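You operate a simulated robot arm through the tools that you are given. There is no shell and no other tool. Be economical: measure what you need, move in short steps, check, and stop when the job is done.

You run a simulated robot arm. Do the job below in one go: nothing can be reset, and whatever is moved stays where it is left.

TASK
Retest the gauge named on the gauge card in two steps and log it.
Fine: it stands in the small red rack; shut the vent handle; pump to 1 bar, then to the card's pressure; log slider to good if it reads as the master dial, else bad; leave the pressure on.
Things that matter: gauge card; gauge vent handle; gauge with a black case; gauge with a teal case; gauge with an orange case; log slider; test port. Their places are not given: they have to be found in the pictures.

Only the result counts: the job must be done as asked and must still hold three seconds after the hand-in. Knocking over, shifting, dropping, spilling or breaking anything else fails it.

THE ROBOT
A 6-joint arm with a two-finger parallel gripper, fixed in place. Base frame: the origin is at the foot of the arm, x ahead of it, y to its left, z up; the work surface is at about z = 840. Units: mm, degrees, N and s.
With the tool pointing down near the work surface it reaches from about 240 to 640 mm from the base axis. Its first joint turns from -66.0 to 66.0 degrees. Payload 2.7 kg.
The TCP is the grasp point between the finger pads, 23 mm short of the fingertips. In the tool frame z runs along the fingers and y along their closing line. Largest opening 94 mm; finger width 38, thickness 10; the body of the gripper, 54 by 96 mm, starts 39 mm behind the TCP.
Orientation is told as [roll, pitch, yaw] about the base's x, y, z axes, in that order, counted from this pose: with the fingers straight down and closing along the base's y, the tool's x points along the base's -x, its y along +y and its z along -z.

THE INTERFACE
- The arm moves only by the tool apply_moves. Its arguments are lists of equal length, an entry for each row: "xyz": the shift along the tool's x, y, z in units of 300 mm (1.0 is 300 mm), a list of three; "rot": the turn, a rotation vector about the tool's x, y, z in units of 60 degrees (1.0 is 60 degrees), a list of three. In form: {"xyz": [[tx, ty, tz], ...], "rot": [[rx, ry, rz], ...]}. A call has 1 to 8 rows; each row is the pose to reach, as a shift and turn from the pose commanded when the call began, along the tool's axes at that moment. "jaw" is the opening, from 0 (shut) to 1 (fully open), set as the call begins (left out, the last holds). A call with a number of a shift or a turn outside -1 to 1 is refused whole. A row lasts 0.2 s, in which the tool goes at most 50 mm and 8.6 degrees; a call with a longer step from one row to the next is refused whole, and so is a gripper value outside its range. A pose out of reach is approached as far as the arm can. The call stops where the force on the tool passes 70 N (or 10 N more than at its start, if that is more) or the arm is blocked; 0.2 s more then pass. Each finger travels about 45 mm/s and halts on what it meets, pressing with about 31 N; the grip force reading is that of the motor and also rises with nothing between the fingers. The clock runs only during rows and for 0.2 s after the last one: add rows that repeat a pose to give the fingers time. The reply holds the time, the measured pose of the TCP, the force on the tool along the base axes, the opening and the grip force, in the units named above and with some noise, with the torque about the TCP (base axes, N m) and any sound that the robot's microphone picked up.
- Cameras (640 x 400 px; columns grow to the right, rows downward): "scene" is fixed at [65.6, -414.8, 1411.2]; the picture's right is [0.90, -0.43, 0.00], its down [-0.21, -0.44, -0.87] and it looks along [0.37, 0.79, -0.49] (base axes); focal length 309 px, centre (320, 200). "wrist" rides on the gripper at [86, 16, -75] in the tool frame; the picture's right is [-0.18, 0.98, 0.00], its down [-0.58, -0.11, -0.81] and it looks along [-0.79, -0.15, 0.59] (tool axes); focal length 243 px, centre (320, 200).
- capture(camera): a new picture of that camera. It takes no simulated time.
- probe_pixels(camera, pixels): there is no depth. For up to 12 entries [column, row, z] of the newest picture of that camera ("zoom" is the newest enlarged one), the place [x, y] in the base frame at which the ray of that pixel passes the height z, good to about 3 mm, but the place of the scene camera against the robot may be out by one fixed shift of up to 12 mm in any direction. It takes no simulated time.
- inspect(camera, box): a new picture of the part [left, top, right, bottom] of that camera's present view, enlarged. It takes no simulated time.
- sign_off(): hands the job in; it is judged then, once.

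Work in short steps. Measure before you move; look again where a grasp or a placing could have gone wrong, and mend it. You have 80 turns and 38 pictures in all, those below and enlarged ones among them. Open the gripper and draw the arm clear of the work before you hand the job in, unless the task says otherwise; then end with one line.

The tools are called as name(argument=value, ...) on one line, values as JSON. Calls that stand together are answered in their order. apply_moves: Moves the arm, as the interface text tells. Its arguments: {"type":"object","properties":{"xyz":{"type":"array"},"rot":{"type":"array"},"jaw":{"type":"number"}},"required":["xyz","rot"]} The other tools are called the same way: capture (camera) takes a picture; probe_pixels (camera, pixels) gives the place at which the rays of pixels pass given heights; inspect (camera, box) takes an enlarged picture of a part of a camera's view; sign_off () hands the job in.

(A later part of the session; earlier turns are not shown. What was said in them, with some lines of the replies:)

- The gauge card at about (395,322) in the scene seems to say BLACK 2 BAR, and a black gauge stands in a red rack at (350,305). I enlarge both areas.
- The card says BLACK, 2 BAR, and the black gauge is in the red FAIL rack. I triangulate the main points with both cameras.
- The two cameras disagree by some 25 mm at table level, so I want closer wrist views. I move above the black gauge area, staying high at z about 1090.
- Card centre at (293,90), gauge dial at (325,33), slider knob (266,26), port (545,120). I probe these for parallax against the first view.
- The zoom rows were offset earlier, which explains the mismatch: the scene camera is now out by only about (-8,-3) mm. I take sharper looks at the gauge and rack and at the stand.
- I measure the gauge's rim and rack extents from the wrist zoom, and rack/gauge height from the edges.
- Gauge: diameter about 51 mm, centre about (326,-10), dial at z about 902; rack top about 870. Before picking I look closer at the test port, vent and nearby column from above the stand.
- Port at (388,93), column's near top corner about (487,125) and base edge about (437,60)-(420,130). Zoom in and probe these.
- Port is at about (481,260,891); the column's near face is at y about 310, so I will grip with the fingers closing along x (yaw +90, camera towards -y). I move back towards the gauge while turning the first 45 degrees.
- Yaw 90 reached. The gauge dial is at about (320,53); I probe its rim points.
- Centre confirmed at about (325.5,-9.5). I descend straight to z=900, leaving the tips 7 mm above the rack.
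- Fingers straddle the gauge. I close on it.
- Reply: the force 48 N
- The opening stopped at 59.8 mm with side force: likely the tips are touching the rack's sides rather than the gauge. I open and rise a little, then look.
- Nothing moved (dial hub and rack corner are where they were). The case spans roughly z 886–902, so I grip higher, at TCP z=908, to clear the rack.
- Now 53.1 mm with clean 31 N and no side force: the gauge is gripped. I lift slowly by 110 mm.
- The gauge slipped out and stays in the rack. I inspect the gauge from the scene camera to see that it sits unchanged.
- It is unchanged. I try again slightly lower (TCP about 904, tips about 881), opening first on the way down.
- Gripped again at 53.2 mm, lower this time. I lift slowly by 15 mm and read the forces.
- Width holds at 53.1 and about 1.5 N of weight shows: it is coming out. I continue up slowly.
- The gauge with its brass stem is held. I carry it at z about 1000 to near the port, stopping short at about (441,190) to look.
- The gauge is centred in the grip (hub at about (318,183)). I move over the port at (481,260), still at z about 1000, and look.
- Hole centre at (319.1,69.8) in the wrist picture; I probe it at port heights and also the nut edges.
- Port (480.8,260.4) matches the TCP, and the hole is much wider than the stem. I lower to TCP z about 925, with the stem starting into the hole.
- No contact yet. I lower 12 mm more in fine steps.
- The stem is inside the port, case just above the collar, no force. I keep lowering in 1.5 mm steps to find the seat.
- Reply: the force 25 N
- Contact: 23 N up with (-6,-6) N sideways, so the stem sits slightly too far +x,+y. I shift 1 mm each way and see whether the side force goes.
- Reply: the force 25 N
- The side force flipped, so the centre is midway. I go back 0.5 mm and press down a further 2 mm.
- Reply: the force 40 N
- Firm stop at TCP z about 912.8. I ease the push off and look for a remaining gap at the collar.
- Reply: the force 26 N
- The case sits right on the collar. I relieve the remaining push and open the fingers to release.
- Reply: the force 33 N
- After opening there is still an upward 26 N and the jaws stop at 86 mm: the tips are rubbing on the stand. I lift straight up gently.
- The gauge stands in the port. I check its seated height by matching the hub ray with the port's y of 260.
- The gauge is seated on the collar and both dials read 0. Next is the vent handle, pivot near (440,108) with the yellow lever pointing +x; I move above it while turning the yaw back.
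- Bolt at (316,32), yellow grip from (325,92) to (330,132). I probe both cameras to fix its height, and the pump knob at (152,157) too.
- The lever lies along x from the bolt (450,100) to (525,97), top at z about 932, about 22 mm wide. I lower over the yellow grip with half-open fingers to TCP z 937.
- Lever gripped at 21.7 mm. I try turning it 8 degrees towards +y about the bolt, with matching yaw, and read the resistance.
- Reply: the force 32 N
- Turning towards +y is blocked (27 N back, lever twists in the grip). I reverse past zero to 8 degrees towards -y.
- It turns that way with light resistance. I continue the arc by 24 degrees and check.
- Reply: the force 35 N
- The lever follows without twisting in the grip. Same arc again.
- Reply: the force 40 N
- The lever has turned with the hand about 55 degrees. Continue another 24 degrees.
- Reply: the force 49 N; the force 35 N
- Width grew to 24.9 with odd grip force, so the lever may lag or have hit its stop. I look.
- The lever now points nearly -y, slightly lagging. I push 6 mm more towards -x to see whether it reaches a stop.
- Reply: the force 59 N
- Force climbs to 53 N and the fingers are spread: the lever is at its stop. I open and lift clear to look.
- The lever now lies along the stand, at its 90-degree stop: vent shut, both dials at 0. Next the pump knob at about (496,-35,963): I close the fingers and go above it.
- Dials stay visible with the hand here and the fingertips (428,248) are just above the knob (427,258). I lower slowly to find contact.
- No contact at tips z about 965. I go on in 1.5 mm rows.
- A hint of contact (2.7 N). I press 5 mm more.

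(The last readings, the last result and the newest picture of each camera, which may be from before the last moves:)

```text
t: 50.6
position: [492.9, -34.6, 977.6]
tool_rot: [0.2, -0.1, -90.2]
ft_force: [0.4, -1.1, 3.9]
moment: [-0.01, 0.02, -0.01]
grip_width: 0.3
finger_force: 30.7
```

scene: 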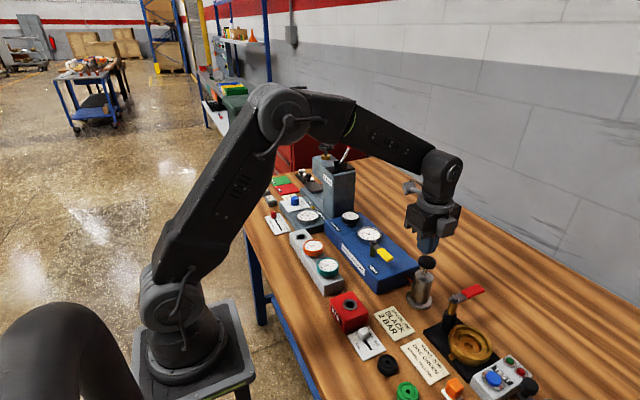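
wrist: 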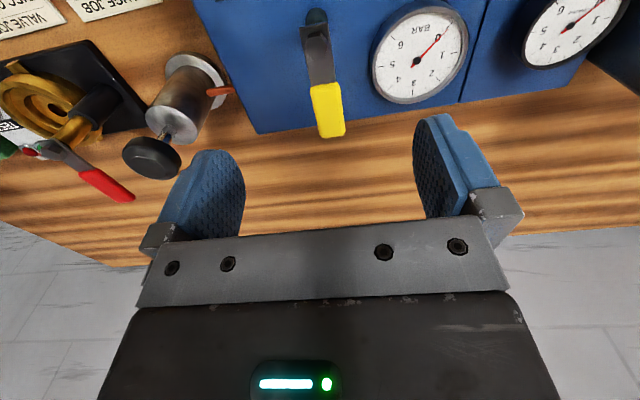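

The plunger gives with a light spring force (about 4 N). I check dials and knob after roughly 7 mm of stroke.

inspect(camera="scene", box=[340, 208, 440, 270])

```text
6.40 times, centred on (390, 239) of scene
```

zoom: 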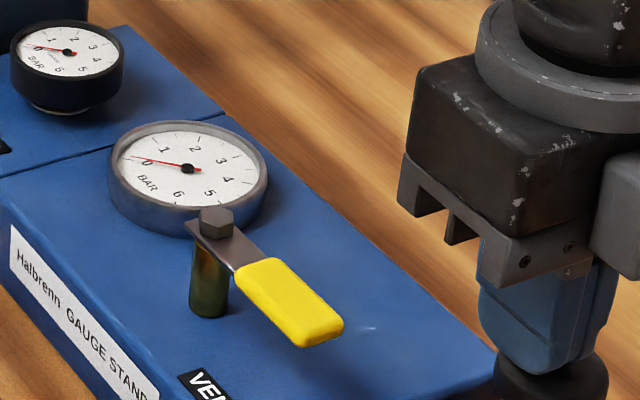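

Dials still at 0 and the tips rest squarely on the knob. I press on, watching for the end of the stroke.

apply_moves(xyz=[[0, 0, 0.007], [0, 0, 0.014], [0, 0, 0.021], [0, 0, 0.028], [0, 0, 0.035], [0, 0, 0.035]], rot=[[0, 0, 0], [0, 0, 0], [0, 0, 0], [0, 0, 0], [0, 0, 0], [0, 0, 0]])

```text
t: 52.0
position: [492.9, -33.7, 968.4]
tool_rot: [0.1, -0.1, -90.2]
ft_force: [0.5, 3.8, 20.1]
moment: [0.06, 0.03, -0.04]
grip_width: 0.0
finger_force: 31.1
```

Force rises to 20 N: end of stroke. I release upward 22 mm so the plunger returns, then look at the dials.

apply_moves(xyz=[[0, 0, 0.004], [0, 0, 0.004], [0, 0, -0.03], [0, 0, -0.065], [0, 0, -0.075], [0, 0, -0.075]], rot=[[0, 0, 0], [0, 0, 0], [0, 0, 0], [0, 0, 0], [0, 0, 0], [0, 0, 0]])

inspect(camera="scene", box=[340, 208, 440, 270])

```text
t: 53.4
position: [492.1, -33.6, 989.3]
tool_rot: [-0.2, -0.1, -90.3]
ft_force: [-0.3, -0.3, 1.1]
moment: [0.05, -0.01, -0.02]
grip_width: 0.3
finger_force: 31.0
```

```text
6.40 times, centred on (390, 239) of scene
```

zoom: 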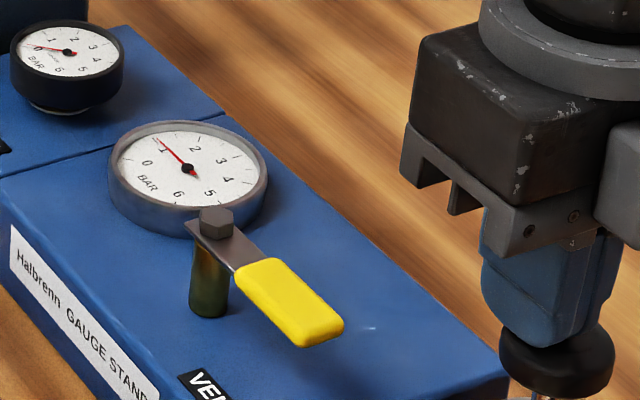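

Master dial now reads 1 bar; the black gauge appears still at 0. The pressure is one full stroke per bar, so I give the second stroke the same depth.

apply_moves(xyz=[[0, 0, 0.02], [0, 0, 0.035], [0, 0, 0.05], [0, 0, 0.062], [0, 0, 0.072], [0, 0, 0.079], [0, 0, 0.079]], rot=[[0, 0, 0], [0, 0, 0], [0, 0, 0], [0, 0, 0], [0, 0, 0], [0, 0, 0], [0, 0, 0]])

apply_moves(xyz=[[0, 0, -0.03], [0, 0, -0.07], [0, 0, -0.15], [0, 0, -0.25], [0, 0, -0.25]], rot=[[0, 0, 0], [0, 0, 0], [0, 0, 0], [0, 0, 0], [0, 0, 0]])

inspect(camera="scene", box=[336, 206, 396, 244])

```text
t: 55.0
position: [491.1, -34.6, 968.6]
tool_rot: [0.2, 0.0, -90.2]
ft_force: [-7.8, 3.1, 25.8]
moment: [0.02, 0.15, -0.09]
grip_width: 0.3
finger_force: 30.8
```

```text
t: 56.2
position: [492.7, -34.0, 1042.9]
tool_rot: [-0.1, -0.1, -90.2]
ft_force: [-0.4, 0.5, -0.4]
moment: [-0.01, 0.03, -0.01]
grip_width: 0.0
finger_force: 31.4
```

```text
10.53 times, centred on (366, 225) of scene
```

zoom: 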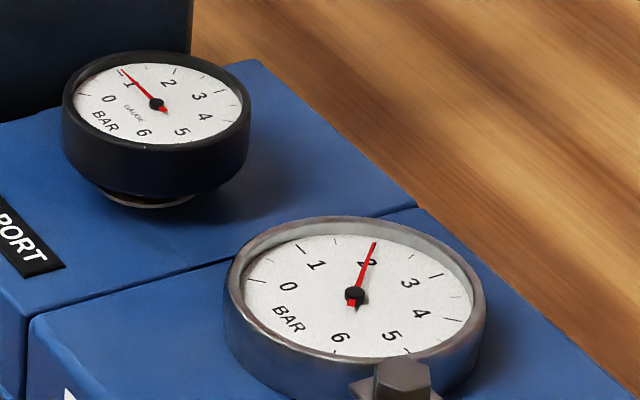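

Master reads 2 bar while the black gauge reads about 1 so far; it may merely be lagging, so I'll recheck after some seconds. Meanwhile I move towards the log slider at about (318,-69), opening the fingers.

apply_moves(xyz=[[-0.02, -0.12, 0], [-0.045, -0.24, 0], [-0.07, -0.36, 0], [-0.095, -0.48, 0.05], [-0.117, -0.582, 0.13], [-0.117, -0.582, 0.22], [-0.117, -0.582, 0.27], [-0.117, -0.582, 0.27]], rot=[[0, 0, 0], [0, 0, 0], [0, 0, 0], [0, 0, 0], [0, 0, 0], [0, 0, 0], [0, 0, 0], [0, 0, 0]], jaw=0.6)

apply_moves(xyz=[[0, 0, 0], [0, 0, 0], [0, 0, 0], [0, 0, 0], [0, 0, 0], [0, 0, 0], [0, 0, 0], [0, 0, 0]], rot=[[0, 0, 0], [0, 0, 0], [0, 0, 0], [0, 0, 0], [0, 0, 0], [0, 0, 0], [0, 0, 0], [0, 0, 0]])

apply_moves(xyz=[[0, 0, 0], [0, 0, 0], [0, 0, 0], [0, 0, 0], [0, 0, 0], [0, 0, 0], [0, 0, 0], [0, 0, 0]], rot=[[0, 0, 0], [0, 0, 0], [0, 0, 0], [0, 0, 0], [0, 0, 0], [0, 0, 0], [0, 0, 0], [0, 0, 0]])

capture(camera="wrist")

```text
t: 58.0
position: [319.6, -66.3, 959.2]
tool_rot: [0.0, 0.0, -90.2]
ft_force: [0.9, 0.5, 0.0]
moment: [0.01, -0.01, 0.02]
grip_width: 56.5
finger_force: 0.1
```

```text
t: 59.8
position: [318.6, -67.1, 959.2]
tool_rot: [0.0, 0.0, -90.2]
ft_force: [1.1, -0.2, -0.5]
moment: [0.03, 0.02, 0.04]
grip_width: 56.4
finger_force: 0.0
```

```text
t: 61.6
position: [320.0, -67.5, 959.4]
tool_rot: [0.1, 0.0, -90.2]
ft_force: [0.3, -0.1, -0.1]
moment: [-0.02, -0.03, 0.01]
grip_width: 56.6
finger_force: 0.1
```

```text
4 pictures are left
```

wrist: 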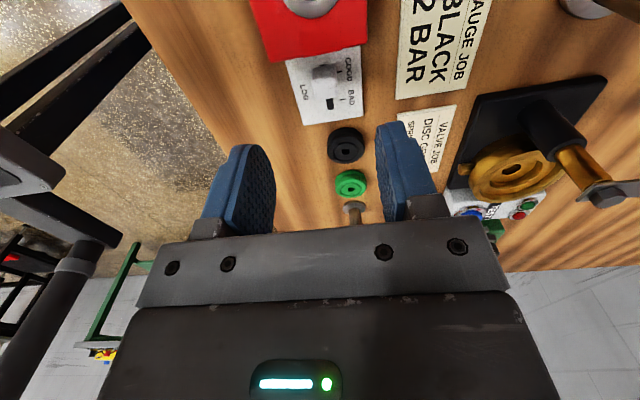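

Knob at (325,75) beside GOOD, slot end at (329,103) beside BAD. I probe these and recheck the dials five seconds later.

probe_pixels(camera="wrist", pixels=[[325, 72, 862], [325, 72, 856], [338, 73, 842], [337, 100, 842], [329, 104, 842], [313, 72, 862], [336, 71, 862], [325, 82, 862], [325, 65, 862], [300, 62, 870], [368, 46, 842]])

inspect(camera="scene", box=[336, 206, 396, 244])

```text
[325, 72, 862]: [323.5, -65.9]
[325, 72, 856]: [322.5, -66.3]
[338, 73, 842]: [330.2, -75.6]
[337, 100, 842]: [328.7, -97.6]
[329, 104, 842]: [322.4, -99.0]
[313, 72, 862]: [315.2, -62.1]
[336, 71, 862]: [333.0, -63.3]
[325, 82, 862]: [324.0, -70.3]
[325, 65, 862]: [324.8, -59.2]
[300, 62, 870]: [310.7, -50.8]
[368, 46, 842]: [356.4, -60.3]
```

```text
10.53 times, centred on (366, 225) of scene
```

zoom: 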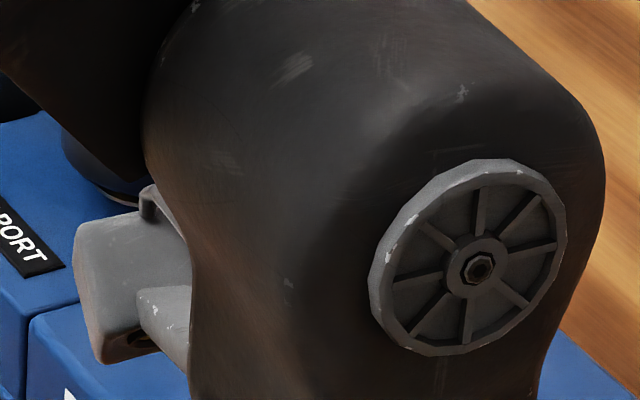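

The arm hides the dials here. I go back to the earlier clear spot (x about 490) high up to read them.

apply_moves(xyz=[[0, 0.1, -0.1], [0, 0.24, -0.2], [0.03, 0.38, -0.27], [0.06, 0.5, -0.27], [0.1, 0.58, -0.27], [0.1, 0.58, -0.27]], rot=[[0, 0, 0], [0, 0, 0], [0, 0, 0], [0, 0, 0], [0, 0, 0], [0, 0, 0]])

inspect(camera="scene", box=[336, 206, 396, 244])

```text
refused: row 2 steps farther than a row can; nothing moved
```

```text
10.53 times, centred on (366, 225) of scene
```

zoom: 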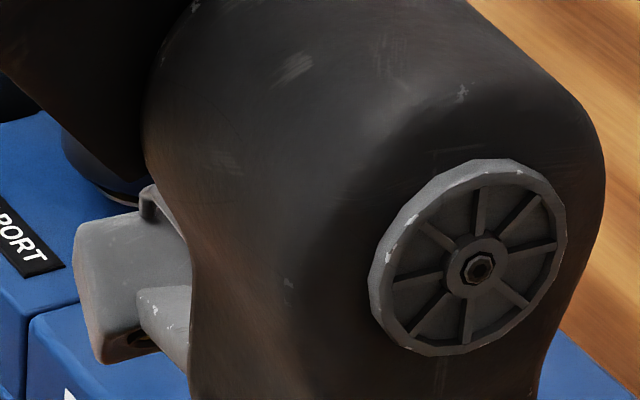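

The move was refused for step length (and a picture was wasted). I resend it with shorter steps, and look only after it succeeds.

apply_moves(xyz=[[0, 0.08, -0.1], [0, 0.18, -0.2], [0.02, 0.3, -0.27], [0.05, 0.42, -0.27], [0.09, 0.52, -0.27], [0.1, 0.58, -0.27], [0.1, 0.58, -0.27]], rot=[[0, 0, 0], [0, 0, 0], [0, 0, 0], [0, 0, 0], [0, 0, 0], [0, 0, 0], [0, 0, 0]])

```text
t: 63.2
position: [491.0, -41.0, 1040.1]
tool_rot: [0.0, 0.0, -90.2]
ft_force: [-0.3, 0.5, -0.4]
moment: [0.01, 0.02, 0.0]
grip_width: 56.6
finger_force: 0.0
```

The hand is back at the clear spot; I read the dials.

inspect(camera="scene", box=[336, 206, 396, 244])

```text
10.53 times, centred on (366, 225) of scene
```

zoom: 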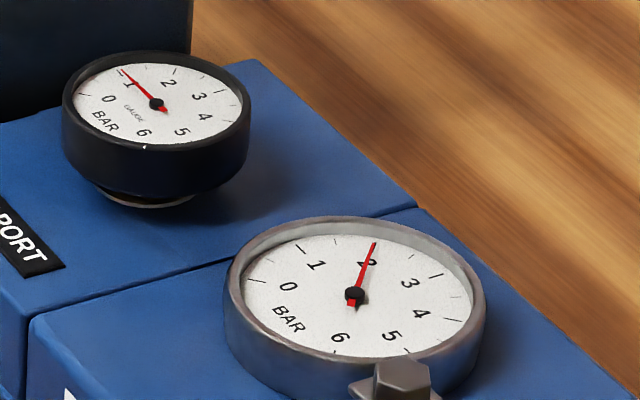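

The readings are steady: master 2 bar, black gauge 1 bar, so it is BAD. I return above the slider knob, then lower with the fingers straddling it along x.

apply_moves(xyz=[[-0.01, -0.1, 0], [-0.04, -0.22, 0], [-0.07, -0.34, 0.02], [-0.1, -0.46, 0.08], [-0.123, -0.565, 0.17], [-0.123, -0.565, 0.27], [-0.123, -0.565, 0.27]], rot=[[0, 0, 0], [0, 0, 0], [0, 0, 0], [0, 0, 0], [0, 0, 0], [0, 0, 0], [0, 0, 0]])

apply_moves(xyz=[[0, 0, 0.1], [0, 0, 0.18], [0, 0, 0.24], [0, 0, 0.27], [0, 0, 0.293], [0, 0, 0.293]], rot=[[0, 0, 0], [0, 0, 0], [0, 0, 0], [0, 0, 0], [0, 0, 0], [0, 0, 0]])

```text
t: 64.8
position: [321.7, -77.2, 959.9]
tool_rot: [-0.1, -0.1, -90.3]
ft_force: [0.4, 0.2, 0.1]
moment: [-0.03, 0.01, -0.02]
grip_width: 56.3
finger_force: 0.0
```

```text
t: 66.2
position: [323.1, -75.6, 871.5]
tool_rot: [0.0, 0.0, -90.2]
ft_force: [-0.2, -0.2, 0.1]
moment: [-0.02, -0.01, 0.01]
grip_width: 56.5
finger_force: 0.1
```

No contact on the way down. I close on the knob.

apply_moves(xyz=[[0, 0, 0], [0, 0, 0], [0, 0, 0], [0, 0, 0]], rot=[[0, 0, 0], [0, 0, 0], [0, 0, 0], [0, 0, 0]], jaw=0.05)

```text
t: 67.2
position: [321.7, -76.8, 872.2]
tool_rot: [-0.1, -0.1, -90.2]
ft_force: [-1.8, 0.5, 0.1]
moment: [0.02, -0.16, 0.18]
grip_width: 17.9
finger_force: 45.0
```

Knob held (17.9 mm). I slide it towards BAD (-y) in 4 mm steps.

apply_moves(xyz=[[-0.013, 0, 0], [-0.027, 0, 0], [-0.04, 0, 0], [-0.053, 0, 0], [-0.067, 0, 0], [-0.067, 0, 0]], rot=[[0, 0, 0], [0, 0, 0], [0, 0, 0], [0, 0, 0], [0, 0, 0], [0, 0, 0]])

```text
t: 68.6
position: [320.5, -96.6, 872.2]
tool_rot: [0.1, 0.0, -90.3]
ft_force: [-3.7, -0.7, -1.2]
moment: [0.21, 0.01, 0.17]
grip_width: 17.8
finger_force: 44.8
```

It slides freely. I keep going up to 15 mm further to find its end stop.

apply_moves(xyz=[[-0.01, 0, 0], [-0.02, 0, 0], [-0.03, 0, 0], [-0.04, 0, 0], [-0.04, 0, 0]], rot=[[0, 0, 0], [0, 0, 0], [0, 0, 0], [0, 0, 0], [0, 0, 0]])

```text
t: 69.8
position: [322.1, -105.9, 869.9]
tool_rot: [-0.2, 0.0, -90.1]
ft_force: [-3.8, 42.1, -6.5]
moment: [0.37, -0.27, 0.15]
grip_width: 17.5
finger_force: 45.3
```

End stop reached (42 N). I ease back slightly, open, lift and retreat.

apply_moves(xyz=[[0.008, 0, 0], [0.008, 0, 0], [0.008, 0, 0], [0.008, 0, 0], [0.008, 0, 0]], rot=[[0, 0, 0], [0, 0, 0], [0, 0, 0], [0, 0, 0], [0, 0, 0]], jaw=0.6)

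apply_moves(xyz=[[0, 0, -0.1], [0, 0, -0.25], [0, 0, -0.4], [0, 0, -0.5], [0, 0.12, -0.58], [0, 0.24, -0.62], [0.06, 0.36, -0.62], [0.1, 0.48, -0.62]], rot=[[0, 0, 0], [0, 0, 0], [0, 0, 0], [0, 0, 0], [0, 0, 0], [0, 0, 0], [0, 0, 0], [0, 0, 0]])

apply_moves(xyz=[[0, 0.1, 0], [0, 0.13, 0], [0, 0.13, 0]], rot=[[0, 0, 0], [0, 0, 0], [0, 0, 0]])

```text
t: 71.0
position: [323.0, -104.6, 871.9]
tool_rot: [0.0, 0.0, -90.2]
ft_force: [0.7, 0.5, -0.8]
moment: [0.01, -0.04, 0.04]
grip_width: 56.4
finger_force: 0.1
```

```text
t: 72.8
position: [466.7, -75.1, 1059.1]
tool_rot: [0.0, -0.1, -90.2]
ft_force: [0.1, 0.0, 0.5]
moment: [-0.01, -0.01, 0.0]
grip_width: 56.1
finger_force: 0.1
```

```text
t: 73.6
position: [505.3, -75.6, 1057.0]
tool_rot: [0.0, 0.0, -90.1]
ft_force: [0.4, 0.2, 0.8]
moment: [0.02, -0.02, 0.04]
grip_width: 56.4
finger_force: 0.2
```

The hand is open and clear. I spend the last picture on slider, vent and both dials together.

inspect(camera="scene", box=[284, 206, 500, 362])

```text
2.56 times, centred on (392, 284) of scene
```

zoom: 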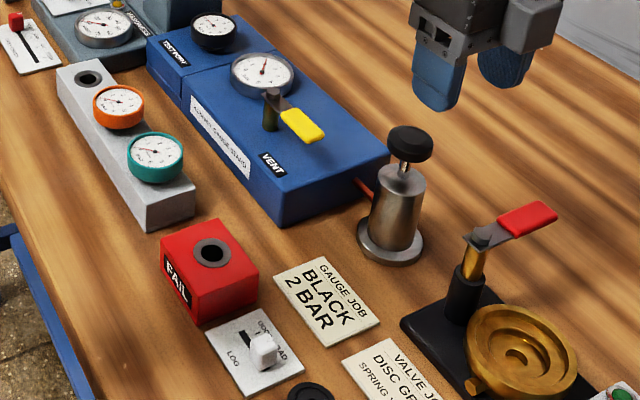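

The slider is at BAD, the vent is shut, the master holds at 2 bar, and nothing else has shifted. I hand the job in.

sign_off()

```text
The job is handed in.
```

I retested the black gauge at 1 and then 2 bar: it read 0 and then 1 against the master dial's 1 and 2. I logged it BAD, with the vent shut and the pressure left on.
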